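You operate a simulated robot arm through the tools that you are given. There is no shell and no other tool. Be economical: measure what you need, move in short steps, check, and stop when the job is done.

Carry out the task below with a simulated robot arm. There is one attempt and no reset: what you move stays moved.

TASK
Put the hanging canister and the orange dishwasher tablet on the frying pan.

The check looks at the end state, three seconds after you hand in, the way a careful person would. Anything else that was tipped, shoved, dropped, spilled or broken makes it a failure.

THE ROBOT
A 7-joint arm with a two-finger parallel gripper, fixed in place. Base frame: the origin is at the foot of the arm, x ahead of it, y to its left, z up; the work surface is at about z = -0.001. Units: m, rad, N and s.
With the tool pointing down near the work surface it reaches from about 0.24 to 0.62 m from the base axis. Its first joint turns from -1.152 to 1.152 rad. Payload 2.6 kg.
Tool frame: the origin (TCP) lies between the finger pads and is the grasp point; the fingertips stand 0.03 m ahead of it; z points along the fingers, y is the line along which they close. Largest opening 0.094 m; finger width 0.028, thickness 0.01; the body of the gripper, 0.05 by 0.096 m, starts 0.055 m behind the TCP.
Orientation is told as [roll, pitch, yaw] about the base's x, y, z axes, in that order, counted from this pose: with the fingers straight down and closing along the base's y, the tool's x points along the base's -x, its y along +y and its z along -z.

THE INTERFACE
- The arm moves only by the tool play_rows. Its argument "deltas" is a list that holds one entry, the list of rows, each a list of 7 numbers: the shift along the tool's x, y, z in m, then the turn, a rotation vector about the tool's x, y, z in rad, then the finger opening in m, from 0 to 0.094. In form: [[[tx, ty, tz, wx, wy, wz, jaw], ...]]. A call has 1 to 12 rows; each row shifts and turns the commanded pose from where the row before left it, along the tool's axes as they then stand. Each row takes 0.2 s and may step no farther than 0.05 m and 0.15 rad from the row before; otherwise, or with a gripper value out of range, the whole call is refused. A pose out of reach is approached as far as the arm can. The call stops where the force on the tool passes 40 N (or 10 N more than at its start, if that is more) or the arm is blocked; 0.2 s more then pass. The fingers move at their own pace (about 0.072 m/s each) and stop on an object; they squeeze with about 36 N. The grip force told is the motor's: it shows also when the fingers shut on nothing. Time passes only in rows, and 0.2 s behind the last, so rows that do not move let the fingers close. It gives the time, the measured TCP pose, the force on the tool (base axes), the opening and the grip force at its end, in the units of the frame above (readings bear some noise), and new pictures: "views" is both (left out), scene, wrist or none.
- Cameras (640 x 400 px; columns grow to the right, rows downward): "scene" is fixed at [0.0463, 0.4421, 0.5613]; the picture's right is [-0.66, -0.75, 0.00], its down [-0.46, 0.40, -0.80] and it looks along [0.60, -0.52, -0.61] (base axes); focal length 297 px, centre (320, 200). "wrist" rides on the gripper at [0.076, 0.014, -0.103] in the tool frame; the picture's right is [-0.18, 0.98, 0.00], its down [-0.75, -0.14, -0.64] and it looks along [-0.63, -0.12, 0.77] (tool axes); focal length 243 px, centre (320, 200). There is no depth. A picture from a camera that has moved, and an enlarged one, comes with that camera's place and axes in the base frame and with its lens.
- zoom(camera, box): a new picture of the part [left, top, right, bottom] of that camera's present view, enlarged. It takes no simulated time.
- hand_in(): hands the job in; it is judged then, once.

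Go step by step. Nothing tells you positions but the pictures and the camera data: compare them with the known pose of the tool, close in by small moves and look again before you grip or let go. The budget is 90 turns and 170 pictures, counting those below and the enlarged ones. Unless the task says otherwise, let go and move clear before handing in, and close with one line.

The tools are called after "Request:" as a command line: name --argument value ..., lists and objects as JSON in quotes. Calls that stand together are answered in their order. play_rows: Moves the arm, as the interface text tells. Its arguments: {"type":"object","properties":{"deltas":{"type":"array"},"views":{"type":"string","enum":["both","scene","wrist","none"]}},"required":["deltas"]} The other tools are called the same way: zoom (camera, box) takes an enlarged picture of a part of a camera's view; hand_in () hands the job in.

At the start:

```text
clock: 0.0
tcp_pos: [0.3587, -0.1273, 0.3526]
tool_rot: [-0.001, -0.001, 0.001]
ft_force: [-0.6, -0.2, 0.1]
grip_width: 0.0939
grip_force: 0.0
```

scene: 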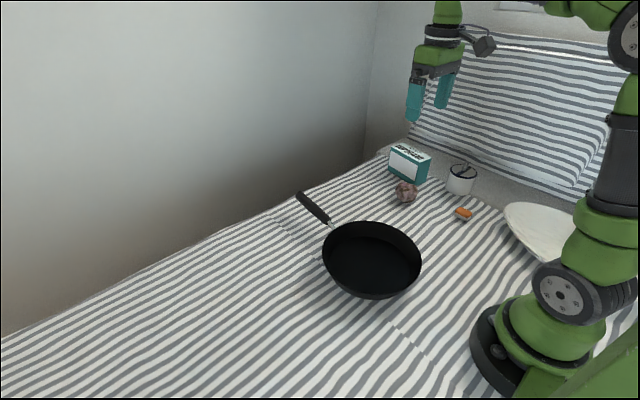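
wrist: 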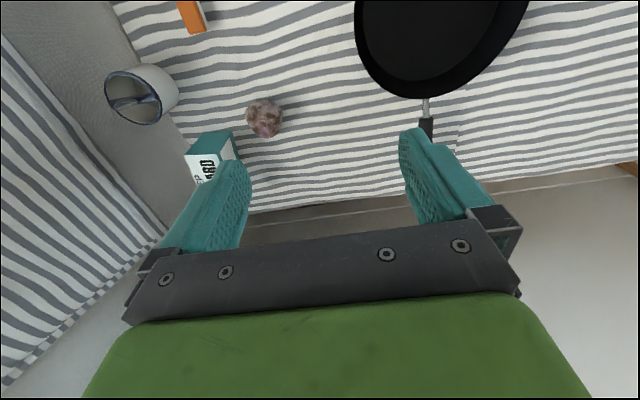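

I see a pan, an orange tablet, a white canister, a box and a brownish lump. I'll zoom in to identify them before moving.

Request:
zoom --camera "scene" --box '[370, 130, 530, 230]'

Request:
zoom --camera "wrist" --box '[80, 0, 320, 200]'

```text
4.00 times, centred on (450, 180) of scene
camera zoom: at [0.0463, 0.4421, 0.5613], right [-0.66, -0.75, 0.0], down [-0.46, 0.4, -0.8], along [0.6, -0.52, -0.61], focal length 1187 px, centre (-200, 280)
```

zoom: 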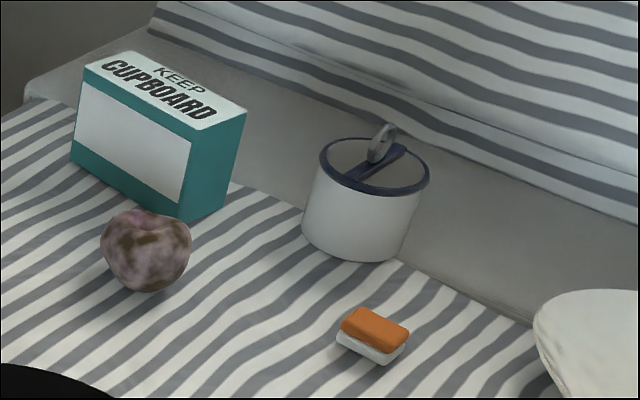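

```text
2.00 times, centred on (200, 100) of wrist
camera zoom: at [0.2822, -0.1134, 0.4552], right [0.18, 0.98, 0.0], down [0.75, -0.14, 0.64], along [0.63, -0.12, -0.77], focal length 485 px, centre (560, 400)
```

zoom: 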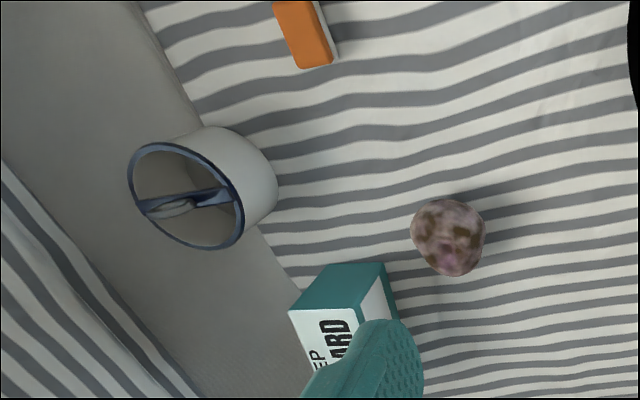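

The canister stands near (0.34, -0.42), the tablet near (0.27, -0.29), and the pan centre is near (0.335, 0.02). I'll go above the tablet first and look.

Request:
play_rows --deltas '[[[0.0148, -0.027, 0.0338, 0, 0, 0, 0.094], [0.0148, -0.027, 0.0338, 0, 0, 0, 0.094], [0.0148, -0.027, 0.0338, 0, 0, 0, 0.094], [0.0148, -0.027, 0.0338, 0, 0, 0, 0.094], [0.0148, -0.027, 0.0338, 0, 0, 0, 0.094], [0.0148, -0.027, 0.0338, 0, 0, 0, 0.094]]]'

```text
clock: 1.4
tcp_pos: [0.2714, -0.2895, 0.1497]
tool_rot: [0.0, 0.0, 0.001]
ft_force: [0.3, -0.3, 0.0]
grip_width: 0.0939
grip_force: 0.0
camera wrist: at [0.195, -0.2751, 0.2515], right [0.18, 0.98, 0.0], down [0.75, -0.14, 0.64], along [0.63, -0.12, -0.77], focal length 243 px, centre (320, 200)
```

scene: 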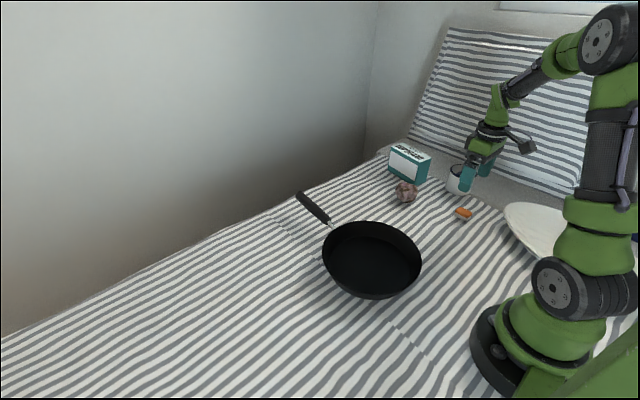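
wrist: 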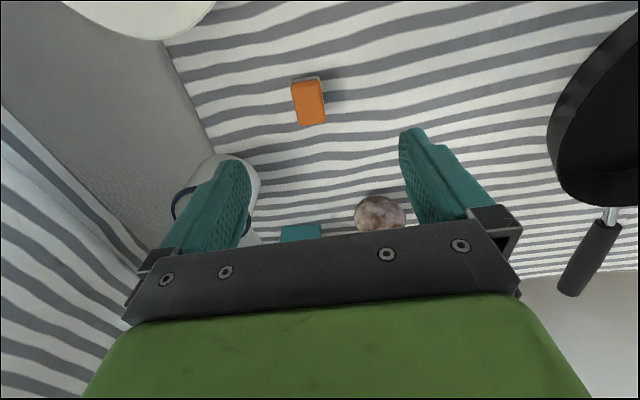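

The tablet is at about (0.268, -0.300), its long side nearly along x (yaw about -0.1). I'll descend partway with a narrower jaw and check.

Request:
play_rows --deltas '[[[0.003, -0.011, 0.02, 0, 0, 0.1, 0.065], [0, 0, 0.035, 0, 0, 0, 0.065], [0, 0, 0.03, 0, 0, 0, 0.065], [0, 0, 0, 0, 0, 0, 0.065]]]'

```text
clock: 2.4
tcp_pos: [0.2681, -0.3004, 0.0634]
tool_rot: [0.001, 0.0, -0.101]
ft_force: [0.4, 0.3, -0.2]
grip_width: 0.0651
grip_force: 0.0
camera wrist: at [0.1932, -0.2782, 0.1653], right [0.28, 0.96, 0.0], down [0.74, -0.22, 0.64], along [0.62, -0.18, -0.77], focal length 243 px, centre (320, 200)
```

scene: 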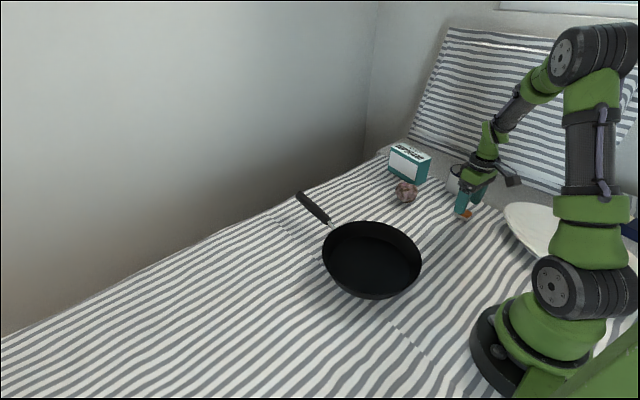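
wrist: 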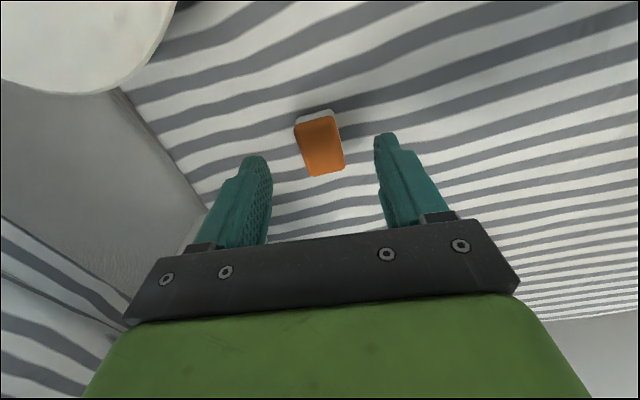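

The tablet is centred between the fingers and aligned. I'll go down to z of about 0.034, grip and lift.

Request:
play_rows --deltas '[[[0, 0, 0.015, 0, 0, 0, 0.065], [0, 0, 0.0145, 0, 0, 0, 0.065], [0, 0, 0, 0, 0, 0, 0.0], [0, 0, 0, 0, 0, 0, 0.0], [0, 0, 0, 0, 0, 0, 0.0], [0, 0, -0.02, 0, 0, 0, 0.0], [0, 0, -0.04, 0, 0, 0, 0.0], [0, 0, -0.04, 0, 0, 0, 0.0]]]'

```text
clock: 4.2
tcp_pos: [0.266, -0.3, 0.137]
tool_rot: [0.0, 0.0, -0.099]
ft_force: [-0.4, 0.0, -0.5]
grip_width: 0.0261
grip_force: 36.1
camera wrist: at [0.1907, -0.2776, 0.2384], right [0.28, 0.96, 0.0], down [0.74, -0.22, 0.64], along [0.62, -0.18, -0.77], focal length 243 px, centre (320, 200)
```

scene: 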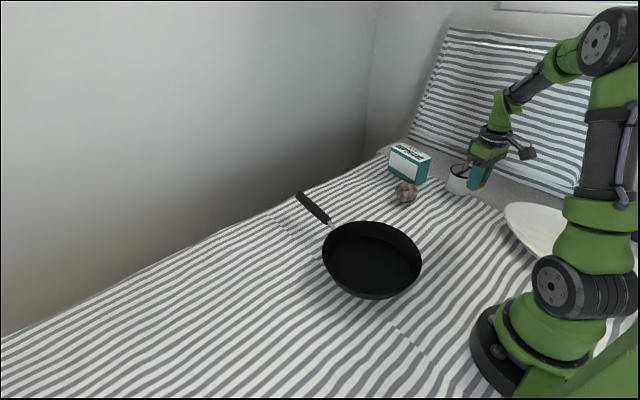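
wrist: 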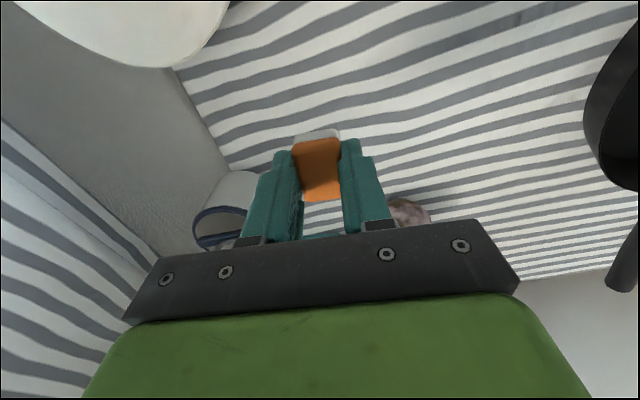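

The tablet is held at 26 mm width. I'll carry it above the pan and look.

Request:
play_rows --deltas '[[[0, 0, -0.045, 0, 0, -0.1, 0.0], [-0.008, 0.0457, -0.003, 0, 0, 0, 0.0], [-0.008, 0.0457, -0.003, 0, 0, 0, 0.0], [-0.008, 0.0457, -0.003, 0, 0, 0, 0.0], [-0.008, 0.0457, -0.003, 0, 0, 0, 0.0], [-0.008, 0.0457, -0.003, 0, 0, 0, 0.0], [-0.008, 0.0457, -0.003, 0, 0, 0, 0.0], [-0.008, 0.0457, -0.003, 0, 0, 0, 0.0]]]'

```text
clock: 6.0
tcp_pos: [0.321, 0.0199, 0.2027]
tool_rot: [0.0, 0.002, -0.003]
ft_force: [0.2, 0.1, 0.6]
grip_width: 0.0263
grip_force: 35.8
camera wrist: at [0.2448, 0.0341, 0.3046], right [0.19, 0.98, 0.0], down [0.75, -0.14, 0.64], along [0.63, -0.12, -0.77], focal length 243 px, centre (320, 200)
```

scene: 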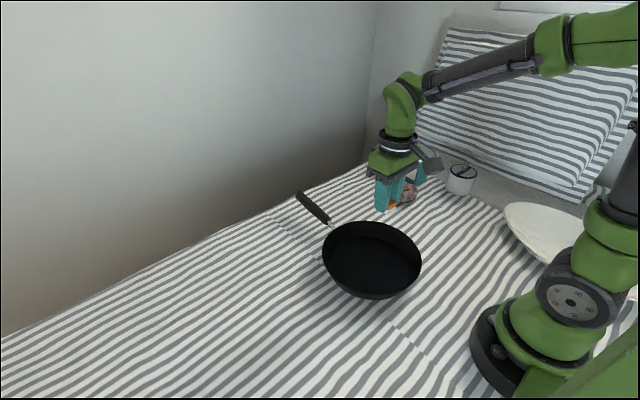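
wrist: 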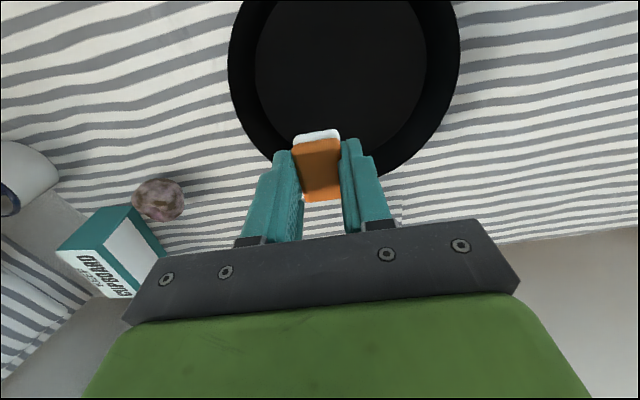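

The pan's floor centre is about (0.312, 0.05) with a radius near 0.09. I'll put the tablet at about (0.275, 0.10), which leaves room for the canister at about (0.33, 0.03).

Request:
play_rows --deltas '[[[0.0153, 0.0267, 0.02, 0, 0, 0, 0.0], [0.0153, 0.0267, 0.02, 0, 0, 0, 0.0], [0.0153, 0.0267, 0.02, 0, 0, 0, 0.0], [0, 0, 0.04, 0, 0, 0, 0.0]]]'

```text
clock: 7.0
tcp_pos: [0.2772, 0.0994, 0.1004]
tool_rot: [0.0, -0.001, 0.0]
ft_force: [-0.1, 0.3, 0.6]
grip_width: 0.0262
grip_force: 36.0
camera wrist: at [0.2003, 0.1141, 0.2022], right [0.18, 0.98, 0.0], down [0.75, -0.14, 0.64], along [0.63, -0.12, -0.77], focal length 243 px, centre (320, 200)
```

scene: 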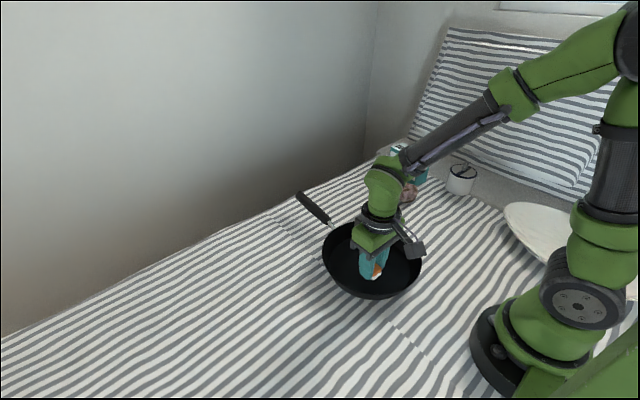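
wrist: 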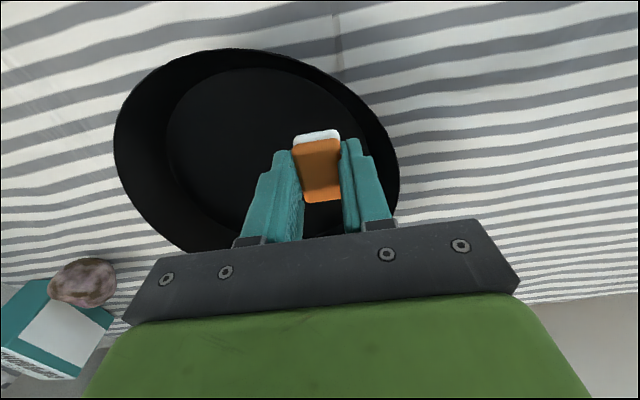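

The pan centre fits (0.32, 0.05) better, so I'll shift inward slightly to (0.283, 0.09) and descend.

Request:
play_rows --deltas '[[[-0.006, -0.0095, 0.0, 0, 0, 0, 0.0], [0, 0, 0.03, 0, 0, 0, 0.0], [0, 0, 0.02, 0, 0, 0, 0.0], [0, 0, 0.004, 0, 0, 0, 0.0]]]'

Request:
zoom --camera "scene" --box '[300, 200, 460, 300]'

```text
clock: 8.0
tcp_pos: [0.2808, 0.0905, 0.048]
tool_rot: [-0.001, -0.001, -0.001]
ft_force: [-0.1, -0.4, -0.4]
grip_width: 0.0264
grip_force: 35.5
camera wrist: at [0.2051, 0.1038, 0.1498], right [0.18, 0.98, 0.0], down [0.75, -0.14, 0.64], along [0.63, -0.12, -0.77], focal length 243 px, centre (320, 200)
```

scene: 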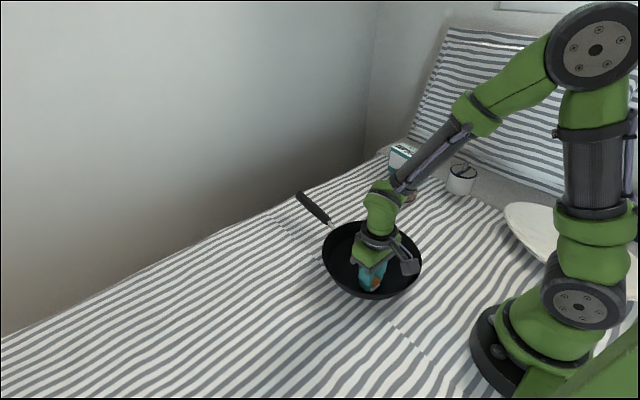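
wrist: 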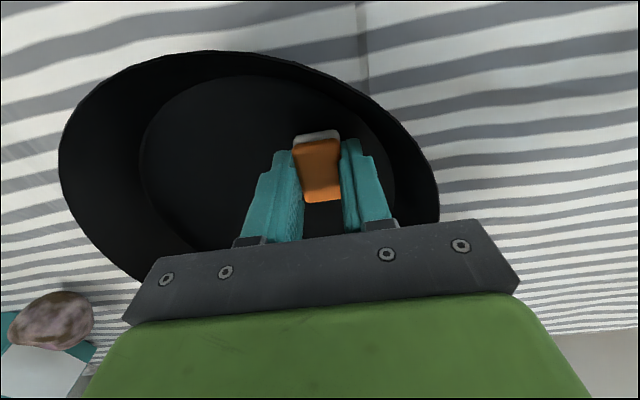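

```text
4.00 times, centred on (380, 250) of scene
camera zoom: at [0.0463, 0.4421, 0.5613], right [-0.66, -0.75, 0.0], down [-0.46, 0.4, -0.8], along [0.6, -0.52, -0.61], focal length 1187 px, centre (80, 0)
```

zoom: 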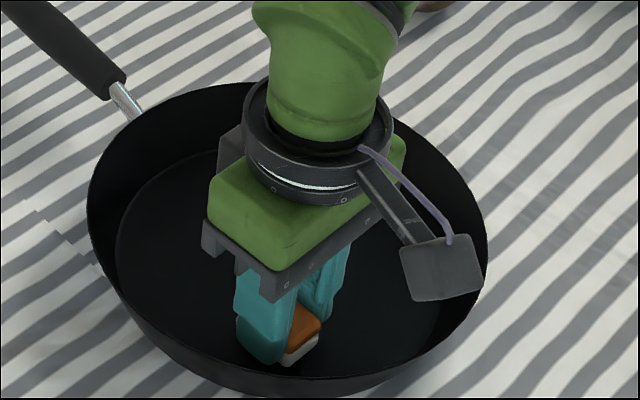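

The gripper is well inside the pan with clearance. I'll creep down until contact.

Request:
play_rows --deltas '[[[0, 0, 0.003, 0, 0, 0, 0.0], [0, 0, 0.003, 0, 0, 0, 0.0], [0, 0, 0, 0, 0, 0, 0.0]]]' --views "none"

```text
clock: 8.8
tcp_pos: [0.2821, 0.0899, 0.0412]
tool_rot: [-0.001, -0.001, -0.002]
ft_force: [-0.1, -0.3, 0.2]
grip_width: 0.0264
grip_force: 36.2
```

Request:
play_rows --deltas '[[[0, 0, 0.002, 0, 0, 0, 0.0], [0, 0, 0, 0, 0, 0, 0.0]]]' --views "none"

```text
clock: 9.4
tcp_pos: [0.2836, 0.0893, 0.0397]
tool_rot: [-0.001, -0.001, 0.0]
ft_force: [-3.6, -2.3, 26.2]
grip_width: 0.0261
grip_force: 36.1
```

Contact with the pan floor. I'll back off a hair, open the fingers just enough and rise.

Request:
play_rows --deltas '[[[0, 0, -0.0015, 0, 0, 0, 0.026], [0, 0, 0, 0, 0, 0, 0.04], [0, 0, 0, 0, 0, 0, 0.04], [0, 0, -0.03, 0, 0, 0, 0.04], [0, 0, -0.05, 0, 0, 0, 0.04], [0, 0, -0.05, 0, 0, 0, 0.04]]]'

```text
clock: 10.8
tcp_pos: [0.2819, 0.0903, 0.174]
tool_rot: [0.001, 0.001, -0.001]
ft_force: [0.2, 0.3, -0.4]
grip_width: 0.0401
grip_force: 0.0
camera wrist: at [0.206, 0.1049, 0.2749], right [0.18, 0.98, 0.0], down [0.75, -0.14, 0.64], along [0.63, -0.12, -0.77], focal length 243 px, centre (320, 200)
```

scene: 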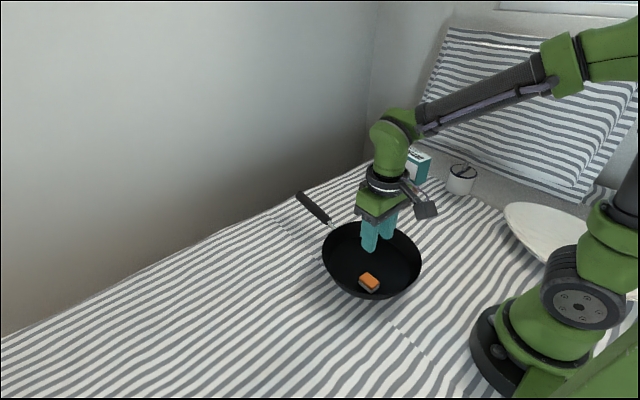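
wrist: 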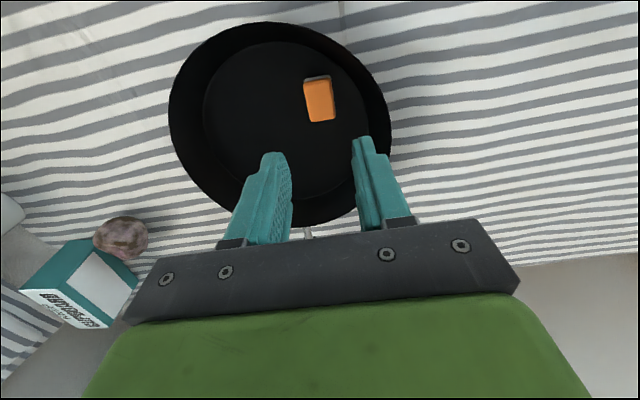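

The tablet lies flat in the pan. Next I'll rise and travel to above the canister.

Request:
play_rows --deltas '[[[0, 0, -0.05, 0, 0, 0, 0.094], [0, 0, -0.05, 0, 0, 0, 0.094], [-0.004, -0.049, 0, 0, 0, 0, 0.094], [-0.004, -0.049, 0, 0, 0, 0, 0.094], [-0.004, -0.049, 0, 0, 0, 0, 0.094], [-0.004, -0.049, 0, 0, 0, 0, 0.094], [-0.004, -0.049, 0, 0, 0, 0, 0.094], [-0.004, -0.049, 0, 0, 0, 0, 0.094], [-0.004, -0.049, 0, 0, 0, 0, 0.094], [-0.004, -0.049, 0, 0, 0, 0, 0.094], [-0.004, -0.049, 0, 0, 0, 0, 0.094], [-0.004, -0.049, 0, 0, 0, 0, 0.094]]]'

Request:
zoom --camera "wrist" --box '[200, 60, 440, 260]'

```text
clock: 13.4
tcp_pos: [0.3243, -0.3986, 0.2738]
tool_rot: [0.003, 0.0, 0.0]
ft_force: [0.2, -0.1, -0.1]
grip_width: 0.094
grip_force: 0.0
camera wrist: at [0.2472, -0.3855, 0.3748], right [0.18, 0.98, 0.0], down [0.75, -0.14, 0.64], along [0.63, -0.12, -0.77], focal length 243 px, centre (320, 200)
```

scene: 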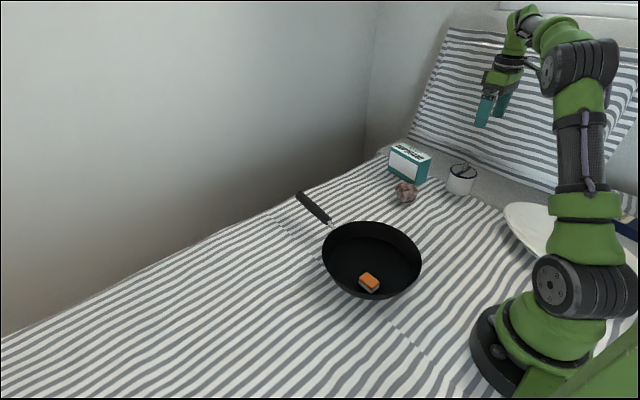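
wrist: 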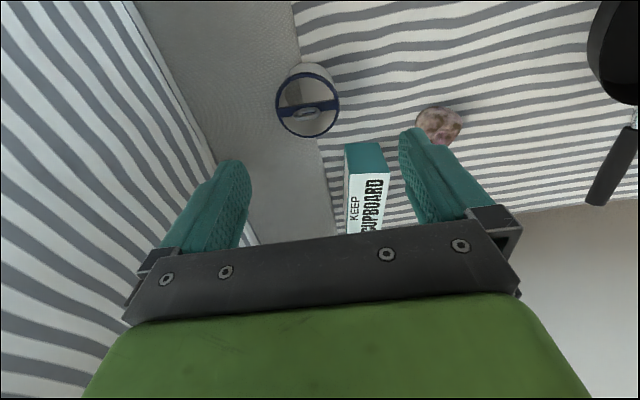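

```text
2.00 times, centred on (320, 160) of wrist
camera zoom: at [0.2472, -0.3855, 0.3748], right [0.18, 0.98, 0.0], down [0.75, -0.14, 0.64], along [0.63, -0.12, -0.77], focal length 485 px, centre (320, 280)
```

zoom: 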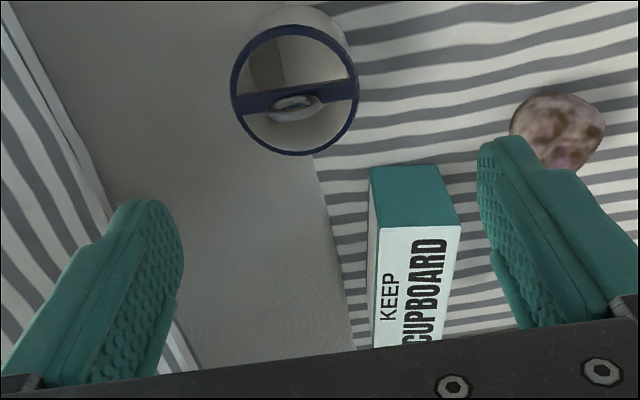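

The canister's rim centre is about (0.347, -0.42), diameter about 0.078, height about 0.065, with the ring reaching to roughly z 0.095. An outside grasp fits with about 8 mm of clearance per side. I'll descend to z 0.15 and check centring.

Request:
play_rows --deltas '[[[-0.0225, -0.022, 0.024, 0, 0, 0, 0.094], [0, 0, 0.05, 0, 0, 0, 0.094], [0, 0, 0.05, 0, 0, 0, 0.094], [0, 0, 0, 0, 0, 0, 0.094]]]'

Request:
zoom --camera "wrist" --box '[200, 60, 440, 260]'

Request:
zoom --camera "scene" --box '[400, 110, 560, 210]'

```text
clock: 14.4
tcp_pos: [0.3449, -0.4192, 0.148]
tool_rot: [0.002, 0.0, 0.001]
ft_force: [-0.5, 0.5, 0.5]
grip_width: 0.0942
grip_force: 0.0
camera wrist: at [0.2686, -0.4051, 0.2494], right [0.18, 0.98, 0.0], down [0.75, -0.14, 0.64], along [0.63, -0.12, -0.77], focal length 243 px, centre (320, 200)
```

scene: 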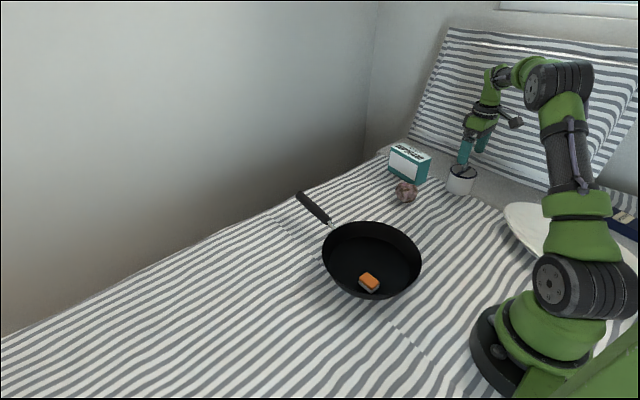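
wrist: 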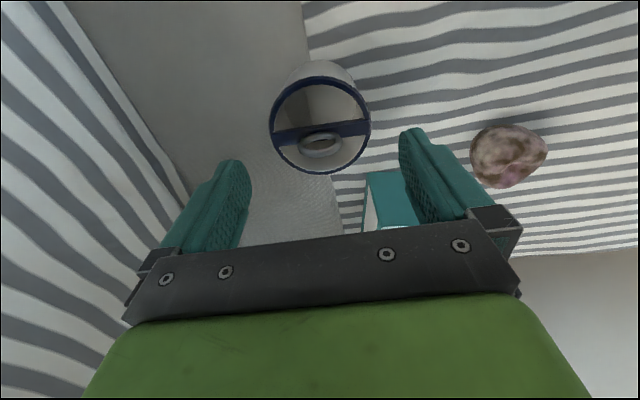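

```text
2.00 times, centred on (320, 160) of wrist
camera zoom: at [0.2686, -0.4051, 0.2494], right [0.18, 0.98, 0.0], down [0.75, -0.14, 0.64], along [0.63, -0.12, -0.77], focal length 485 px, centre (320, 280)
```

zoom: 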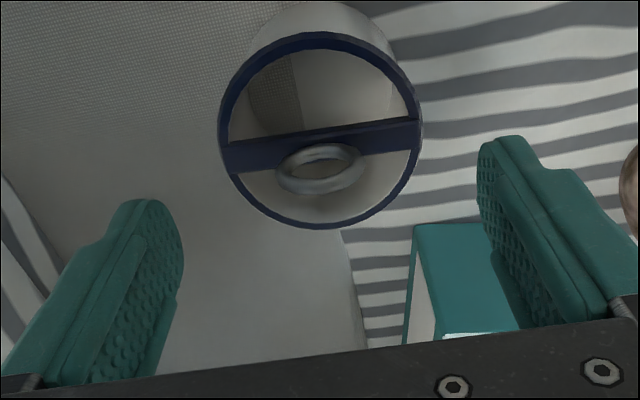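

```text
4.00 times, centred on (480, 160) of scene
camera zoom: at [0.0463, 0.4421, 0.5613], right [-0.66, -0.75, 0.0], down [-0.46, 0.4, -0.8], along [0.6, -0.52, -0.61], focal length 1187 px, centre (-320, 360)
```

zoom: 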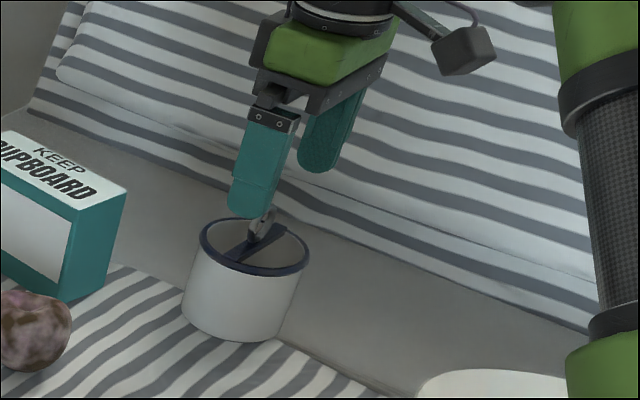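

Centring looks right (rim centre about (0.345, -0.42)). I'll lower until the tips are just above the rim and check again.

Request:
play_rows --deltas '[[[0, -0.0008, 0.03, 0, 0, 0, 0.094], [0, 0, 0.01, 0, 0, 0, 0.094], [0, 0, 0, 0, 0, 0, 0.094]]]' --views "none"

Request:
zoom --camera "wrist" --box '[200, 60, 440, 260]'

Request:
zoom --camera "scene" --box '[400, 110, 560, 210]'

```text
clock: 15.2
tcp_pos: [0.3442, -0.4224, 0.1081]
tool_rot: [-0.001, -0.001, -0.001]
ft_force: [1.4, 0.5, 0.6]
grip_width: 0.0938
grip_force: 0.1
```

```text
2.00 times, centred on (320, 160) of wrist
camera zoom: at [0.2682, -0.4081, 0.2096], right [0.18, 0.98, 0.0], down [0.75, -0.14, 0.64], along [0.63, -0.12, -0.77], focal length 485 px, centre (320, 280)
```

zoom: 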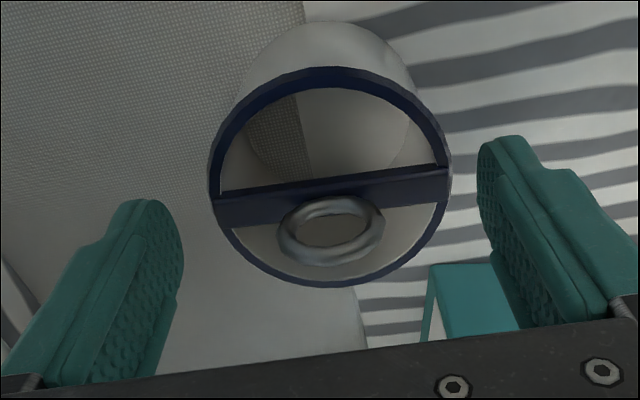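

```text
4.00 times, centred on (480, 160) of scene
camera zoom: at [0.0463, 0.4421, 0.5613], right [-0.66, -0.75, 0.0], down [-0.46, 0.4, -0.8], along [0.6, -0.52, -0.61], focal length 1187 px, centre (-320, 360)
```

zoom: 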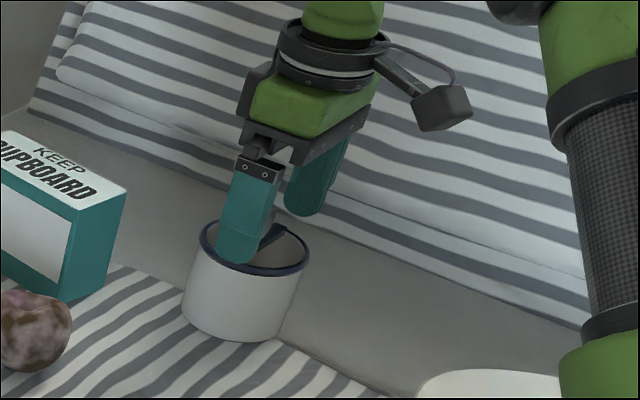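

The gripper is about 3 mm off to -y, so I'll correct that and descend around the rim in short steps.

Request:
play_rows --deltas '[[[0, 0.003, 0.003, 0, 0, 0, 0.094], [0, 0, 0.01, 0, 0, 0, 0.094], [0, 0, 0.01, 0, 0, 0, 0.094], [0, 0, 0, 0, 0, 0, 0.094]]]' --views "none"

Request:
zoom --camera "wrist" --box '[200, 60, 440, 260]'

Request:
zoom --camera "scene" --box '[400, 110, 560, 210]'

```text
clock: 16.2
tcp_pos: [0.3425, -0.4201, 0.084]
tool_rot: [0.001, -0.001, 0.001]
ft_force: [-0.1, 0.0, -0.7]
grip_width: 0.0942
grip_force: 0.0
```

```text
2.00 times, centred on (320, 160) of wrist
camera zoom: at [0.2676, -0.4056, 0.187], right [0.18, 0.98, 0.0], down [0.75, -0.14, 0.64], along [0.63, -0.12, -0.77], focal length 485 px, centre (320, 280)
```

zoom: 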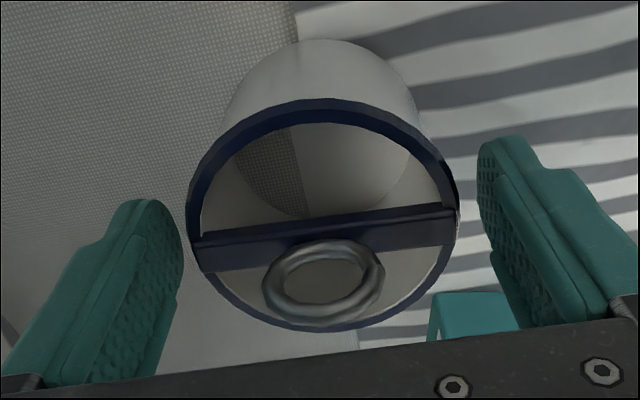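

```text
4.00 times, centred on (480, 160) of scene
camera zoom: at [0.0463, 0.4421, 0.5613], right [-0.66, -0.75, 0.0], down [-0.46, 0.4, -0.8], along [0.6, -0.52, -0.61], focal length 1187 px, centre (-320, 360)
```

zoom: 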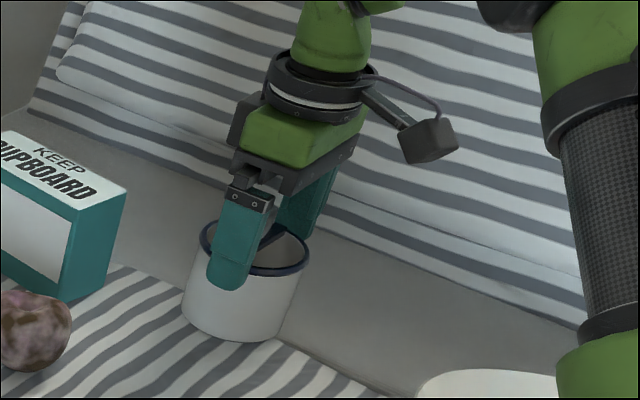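

The fingers straddle the rim with clearance both sides. I'll go down to z of about 0.058 and close.

Request:
play_rows --deltas '[[[0, 0, 0.013, 0, 0, 0, 0.094], [0, 0, 0.013, 0, 0, 0, 0.094], [0, 0, 0, 0, 0, 0, 0.094]]]' --views "wrist"

Request:
zoom --camera "scene" --box '[400, 110, 560, 210]'

```text
clock: 17.0
tcp_pos: [0.3456, -0.4202, 0.0589]
tool_rot: [-0.001, 0.0, 0.001]
ft_force: [-0.8, 0.0, 0.7]
grip_width: 0.0939
grip_force: 0.0
camera wrist: at [0.2688, -0.4057, 0.1597], right [0.18, 0.98, 0.0], down [0.75, -0.14, 0.64], along [0.63, -0.12, -0.77], focal length 243 px, centre (320, 200)
```

wrist: 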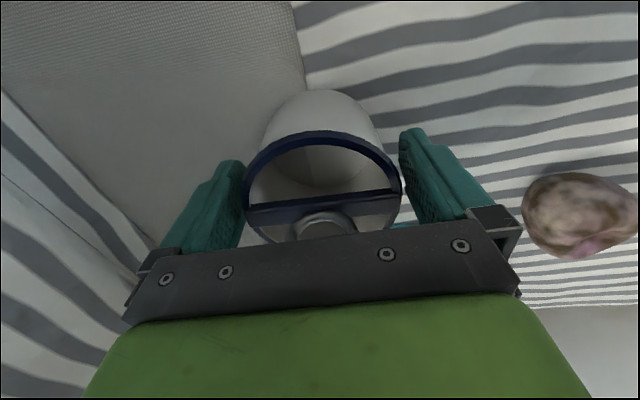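

```text
4.00 times, centred on (480, 160) of scene
camera zoom: at [0.0463, 0.4421, 0.5613], right [-0.66, -0.75, 0.0], down [-0.46, 0.4, -0.8], along [0.6, -0.52, -0.61], focal length 1187 px, centre (-320, 360)
```

zoom: 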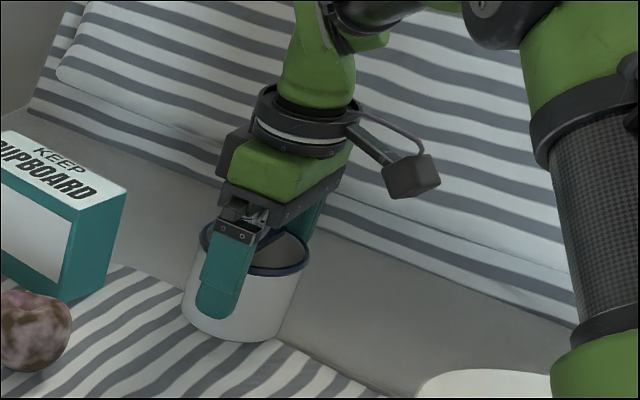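

The fingers are well around the wall. Closing, then a small test lift.

Request:
play_rows --deltas '[[[0, 0, 0, 0, 0, 0, 0.06], [0, 0, 0, 0, 0, 0, 0.06], [0, 0, 0, 0, 0, 0, 0.06], [0, 0, -0.01, 0, 0, 0, 0.06], [0, 0, -0.02, 0, 0, 0, 0.06]]]'

Request:
zoom --camera "scene" --box '[400, 110, 560, 210]'

```text
clock: 18.2
tcp_pos: [0.3458, -0.4188, 0.0885]
tool_rot: [-0.001, 0.0, -0.001]
ft_force: [0.2, -0.3, -1.3]
grip_width: 0.0796
grip_force: 36.3
camera wrist: at [0.2693, -0.4056, 0.1904], right [0.19, 0.98, 0.0], down [0.75, -0.14, 0.64], along [0.63, -0.12, -0.77], focal length 243 px, centre (320, 200)
```

scene: 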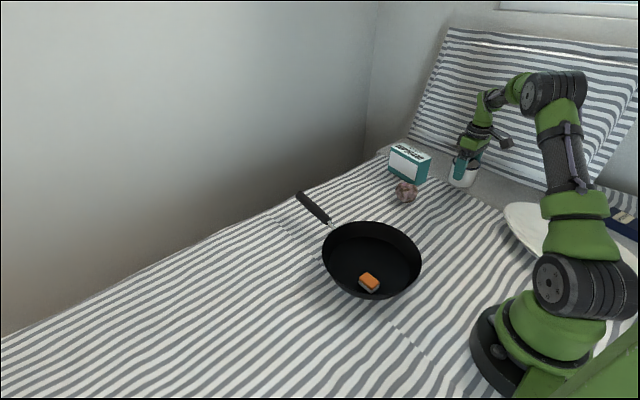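
wrist: 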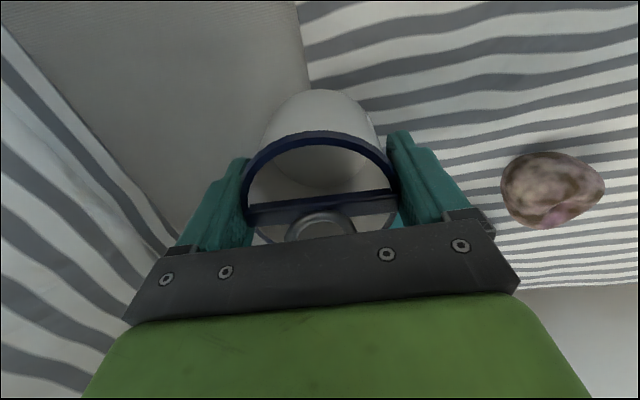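

```text
4.00 times, centred on (480, 160) of scene
camera zoom: at [0.0463, 0.4421, 0.5613], right [-0.66, -0.75, 0.0], down [-0.46, 0.4, -0.8], along [0.6, -0.52, -0.61], focal length 1187 px, centre (-320, 360)
```

zoom: 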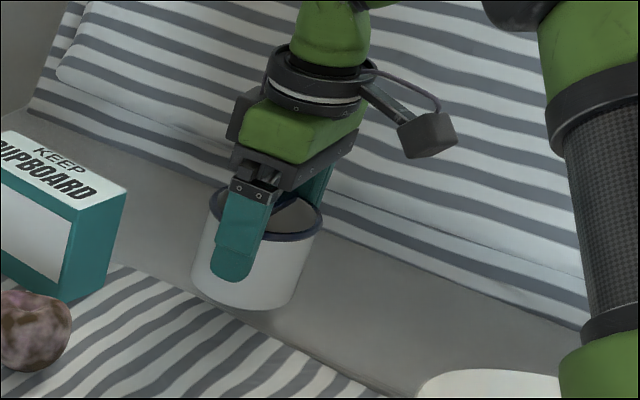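

The canister is lifted securely. I'll raise it and carry it over the pan.

Request:
play_rows --deltas '[[[0, 0, -0.04, 0, 0, 0, 0.06], [0, 0, -0.045, 0, 0, 0, 0.06], [0.0008, 0.0493, 0, 0, 0, 0, 0.06], [0.0008, 0.0493, 0, 0, 0, 0, 0.06], [0.0008, 0.0493, 0, 0, 0, 0, 0.06], [0.0008, 0.0493, 0, 0, 0, 0, 0.06], [0.0008, 0.0493, 0, 0, 0, 0, 0.06], [0.0008, 0.0493, 0, 0, 0, 0, 0.06], [0.0008, 0.0493, 0, 0, 0, 0, 0.06], [0.0008, 0.0493, 0, 0, 0, 0, 0.06], [0.0008, 0.0493, 0, 0, 0, 0, 0.06], [0, 0, 0.03, 0, 0, 0, 0.06]]]'

```text
clock: 20.8
tcp_pos: [0.3386, 0.0221, 0.1431]
tool_rot: [0.0, -0.001, -0.001]
ft_force: [-1.1, 1.3, -1.7]
grip_width: 0.0794
grip_force: 35.6
camera wrist: at [0.2619, 0.0365, 0.2446], right [0.18, 0.98, 0.0], down [0.75, -0.14, 0.64], along [0.63, -0.12, -0.77], focal length 243 px, centre (320, 200)
```

scene: 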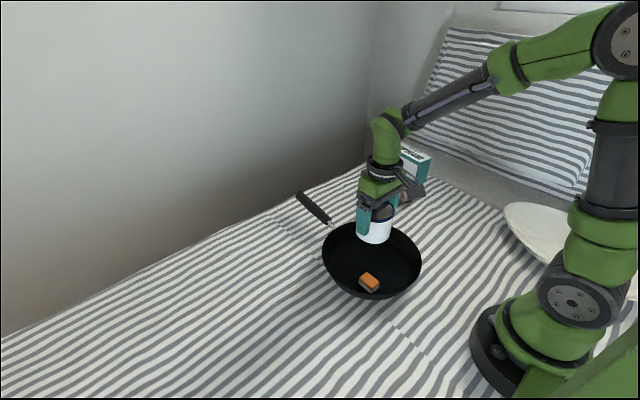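
wrist: 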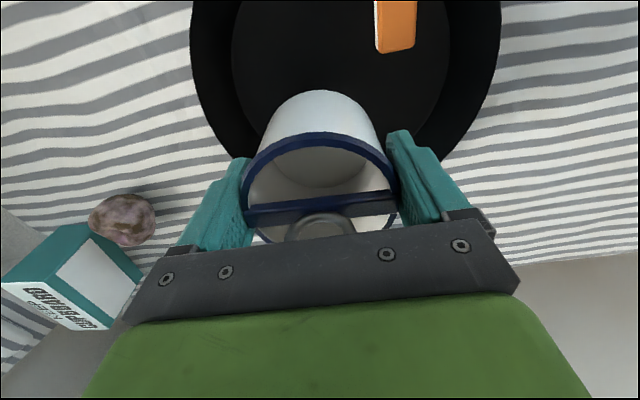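

The canister is above the pan, clear of the tablet. I'll nudge it inward slightly and lower to just above the floor.

Request:
play_rows --deltas '[[[0.003, 0.003, 0.03, 0, 0, 0, 0.06], [0, 0, 0.03, 0, 0, 0, 0.06], [0, 0, 0.01, 0, 0, 0, 0.06], [0, 0, 0, 0, 0, 0, 0.06]]]'

Request:
zoom --camera "scene" --box '[300, 200, 460, 300]'

```text
clock: 21.8
tcp_pos: [0.336, 0.0258, 0.074]
tool_rot: [0.001, -0.002, 0.0]
ft_force: [0.0, -0.6, -1.1]
grip_width: 0.0796
grip_force: 35.8
camera wrist: at [0.2591, 0.0405, 0.1745], right [0.18, 0.98, 0.0], down [0.75, -0.14, 0.64], along [0.63, -0.12, -0.77], focal length 243 px, centre (320, 200)
```

scene: 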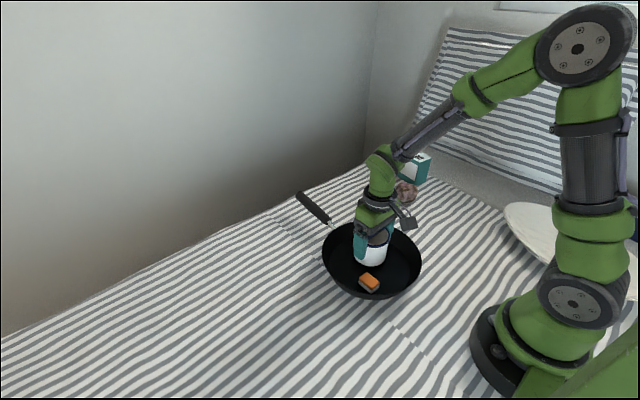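
wrist: 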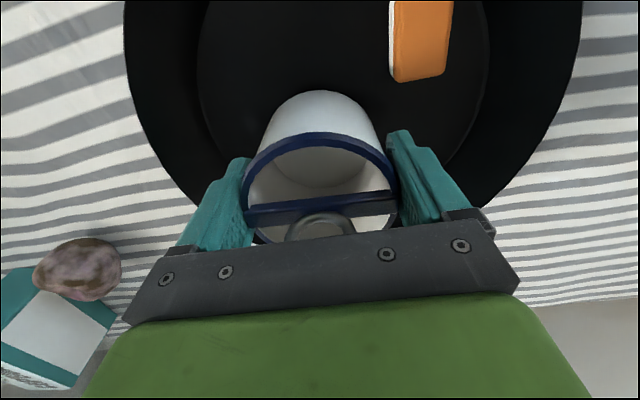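

```text
4.00 times, centred on (380, 250) of scene
camera zoom: at [0.0463, 0.4421, 0.5613], right [-0.66, -0.75, 0.0], down [-0.46, 0.4, -0.8], along [0.6, -0.52, -0.61], focal length 1187 px, centre (80, 0)
```

zoom: 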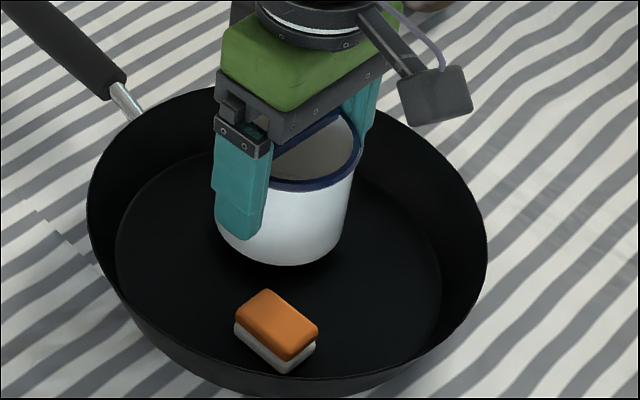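

Good spacing all round. I'll creep down to contact.

Request:
play_rows --deltas '[[[0.003, 0.002, 0.003, 0, 0, 0, 0.06], [0, 0, 0.003, 0, 0, 0, 0.06], [0, 0, 0, 0, 0, 0, 0.06]]]' --views "none"

Request:
play_rows --deltas '[[[0, 0, 0.002, 0, 0, 0, 0.06], [0, 0, 0, 0, 0, 0, 0.06]]]' --views "none"

```text
clock: 22.6
tcp_pos: [0.3335, 0.0279, 0.0662]
tool_rot: [0.001, -0.001, 0.001]
ft_force: [-0.7, -0.3, -0.8]
grip_width: 0.0792
grip_force: 35.8
```

```text
clock: 23.2
tcp_pos: [0.3328, 0.0288, 0.066]
tool_rot: [0.001, 0.001, -0.001]
ft_force: [0.1, 0.2, -0.2]
grip_width: 0.0795
grip_force: 36.1
```

Request:
play_rows --deltas '[[[0, 0, 0.0015, 0, 0, 0, 0.06], [0, 0, 0, 0, 0, 0, 0.06]]]' --views "none"

```text
clock: 23.8
tcp_pos: [0.3331, 0.0283, 0.0643]
tool_rot: [0.0, 0.002, -0.001]
ft_force: [-1.2, -0.5, 0.2]
grip_width: 0.0792
grip_force: 35.5
```

Request:
play_rows --deltas '[[[0, 0, 0.001, 0, 0, 0, 0.06], [0, 0, 0, 0, 0, 0, 0.06]]]' --views "none"

```text
clock: 24.4
tcp_pos: [0.3344, 0.0295, 0.0638]
tool_rot: [0.0, -0.001, -0.001]
ft_force: [-5.9, -3.5, 19.7]
grip_width: 0.079
grip_force: 36.3
```

Contact made. I'll ease off, open, and rise straight up.

Request:
play_rows --deltas '[[[0, 0, -0.001, 0, 0, 0, 0.079], [0, 0, 0, 0, 0, 0, 0.094], [0, 0, 0, 0, 0, 0, 0.094], [0, 0, -0.015, 0, 0, 0, 0.094], [0, 0, -0.03, 0, 0, 0, 0.094], [0, 0, -0.05, 0, 0, 0, 0.094], [0, 0, -0.05, 0, 0, 0, 0.094], [0, 0, -0.04, 0, 0, 0, 0.094]]]'

Request:
zoom --camera "scene" --box '[300, 200, 460, 300]'

```text
clock: 26.2
tcp_pos: [0.3333, 0.0272, 0.2511]
tool_rot: [0.001, -0.001, 0.0]
ft_force: [0.4, 0.9, -0.9]
grip_width: 0.0939
grip_force: 0.0
camera wrist: at [0.2575, 0.0423, 0.3527], right [0.18, 0.98, 0.0], down [0.75, -0.14, 0.64], along [0.63, -0.12, -0.77], focal length 243 px, centre (320, 200)
```

scene: 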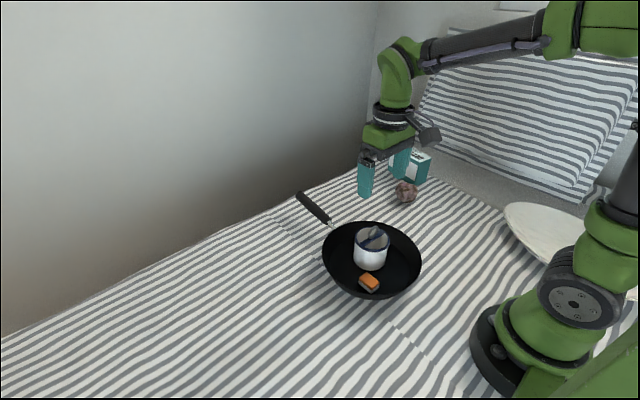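
wrist: 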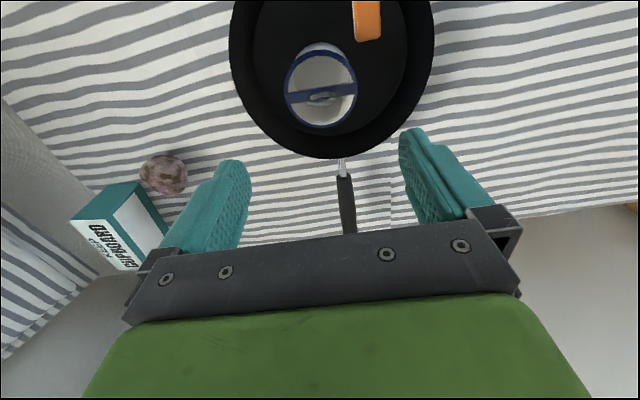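

```text
4.00 times, centred on (380, 250) of scene
camera zoom: at [0.0463, 0.4421, 0.5613], right [-0.66, -0.75, 0.0], down [-0.46, 0.4, -0.8], along [0.6, -0.52, -0.61], focal length 1187 px, centre (80, 0)
```

zoom: 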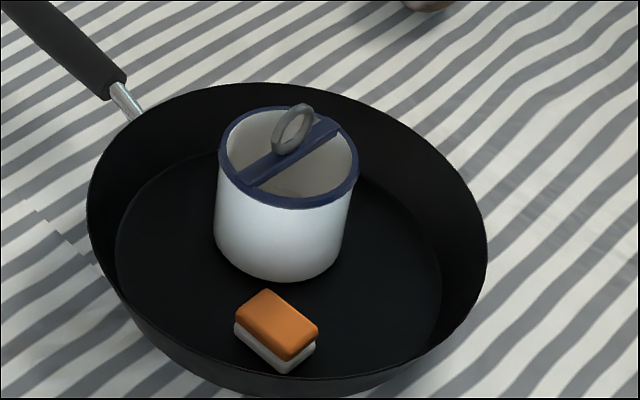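

The canister stands upright and the tablet lies flat in the pan. Everything else is undisturbed and the gripper is clear, so I'm handing in.

Request:
hand_in

```text
The job is handed in.
```

The hanging canister and the orange dishwasher tablet are both on the frying pan, the gripper is clear, and I've handed the job in.
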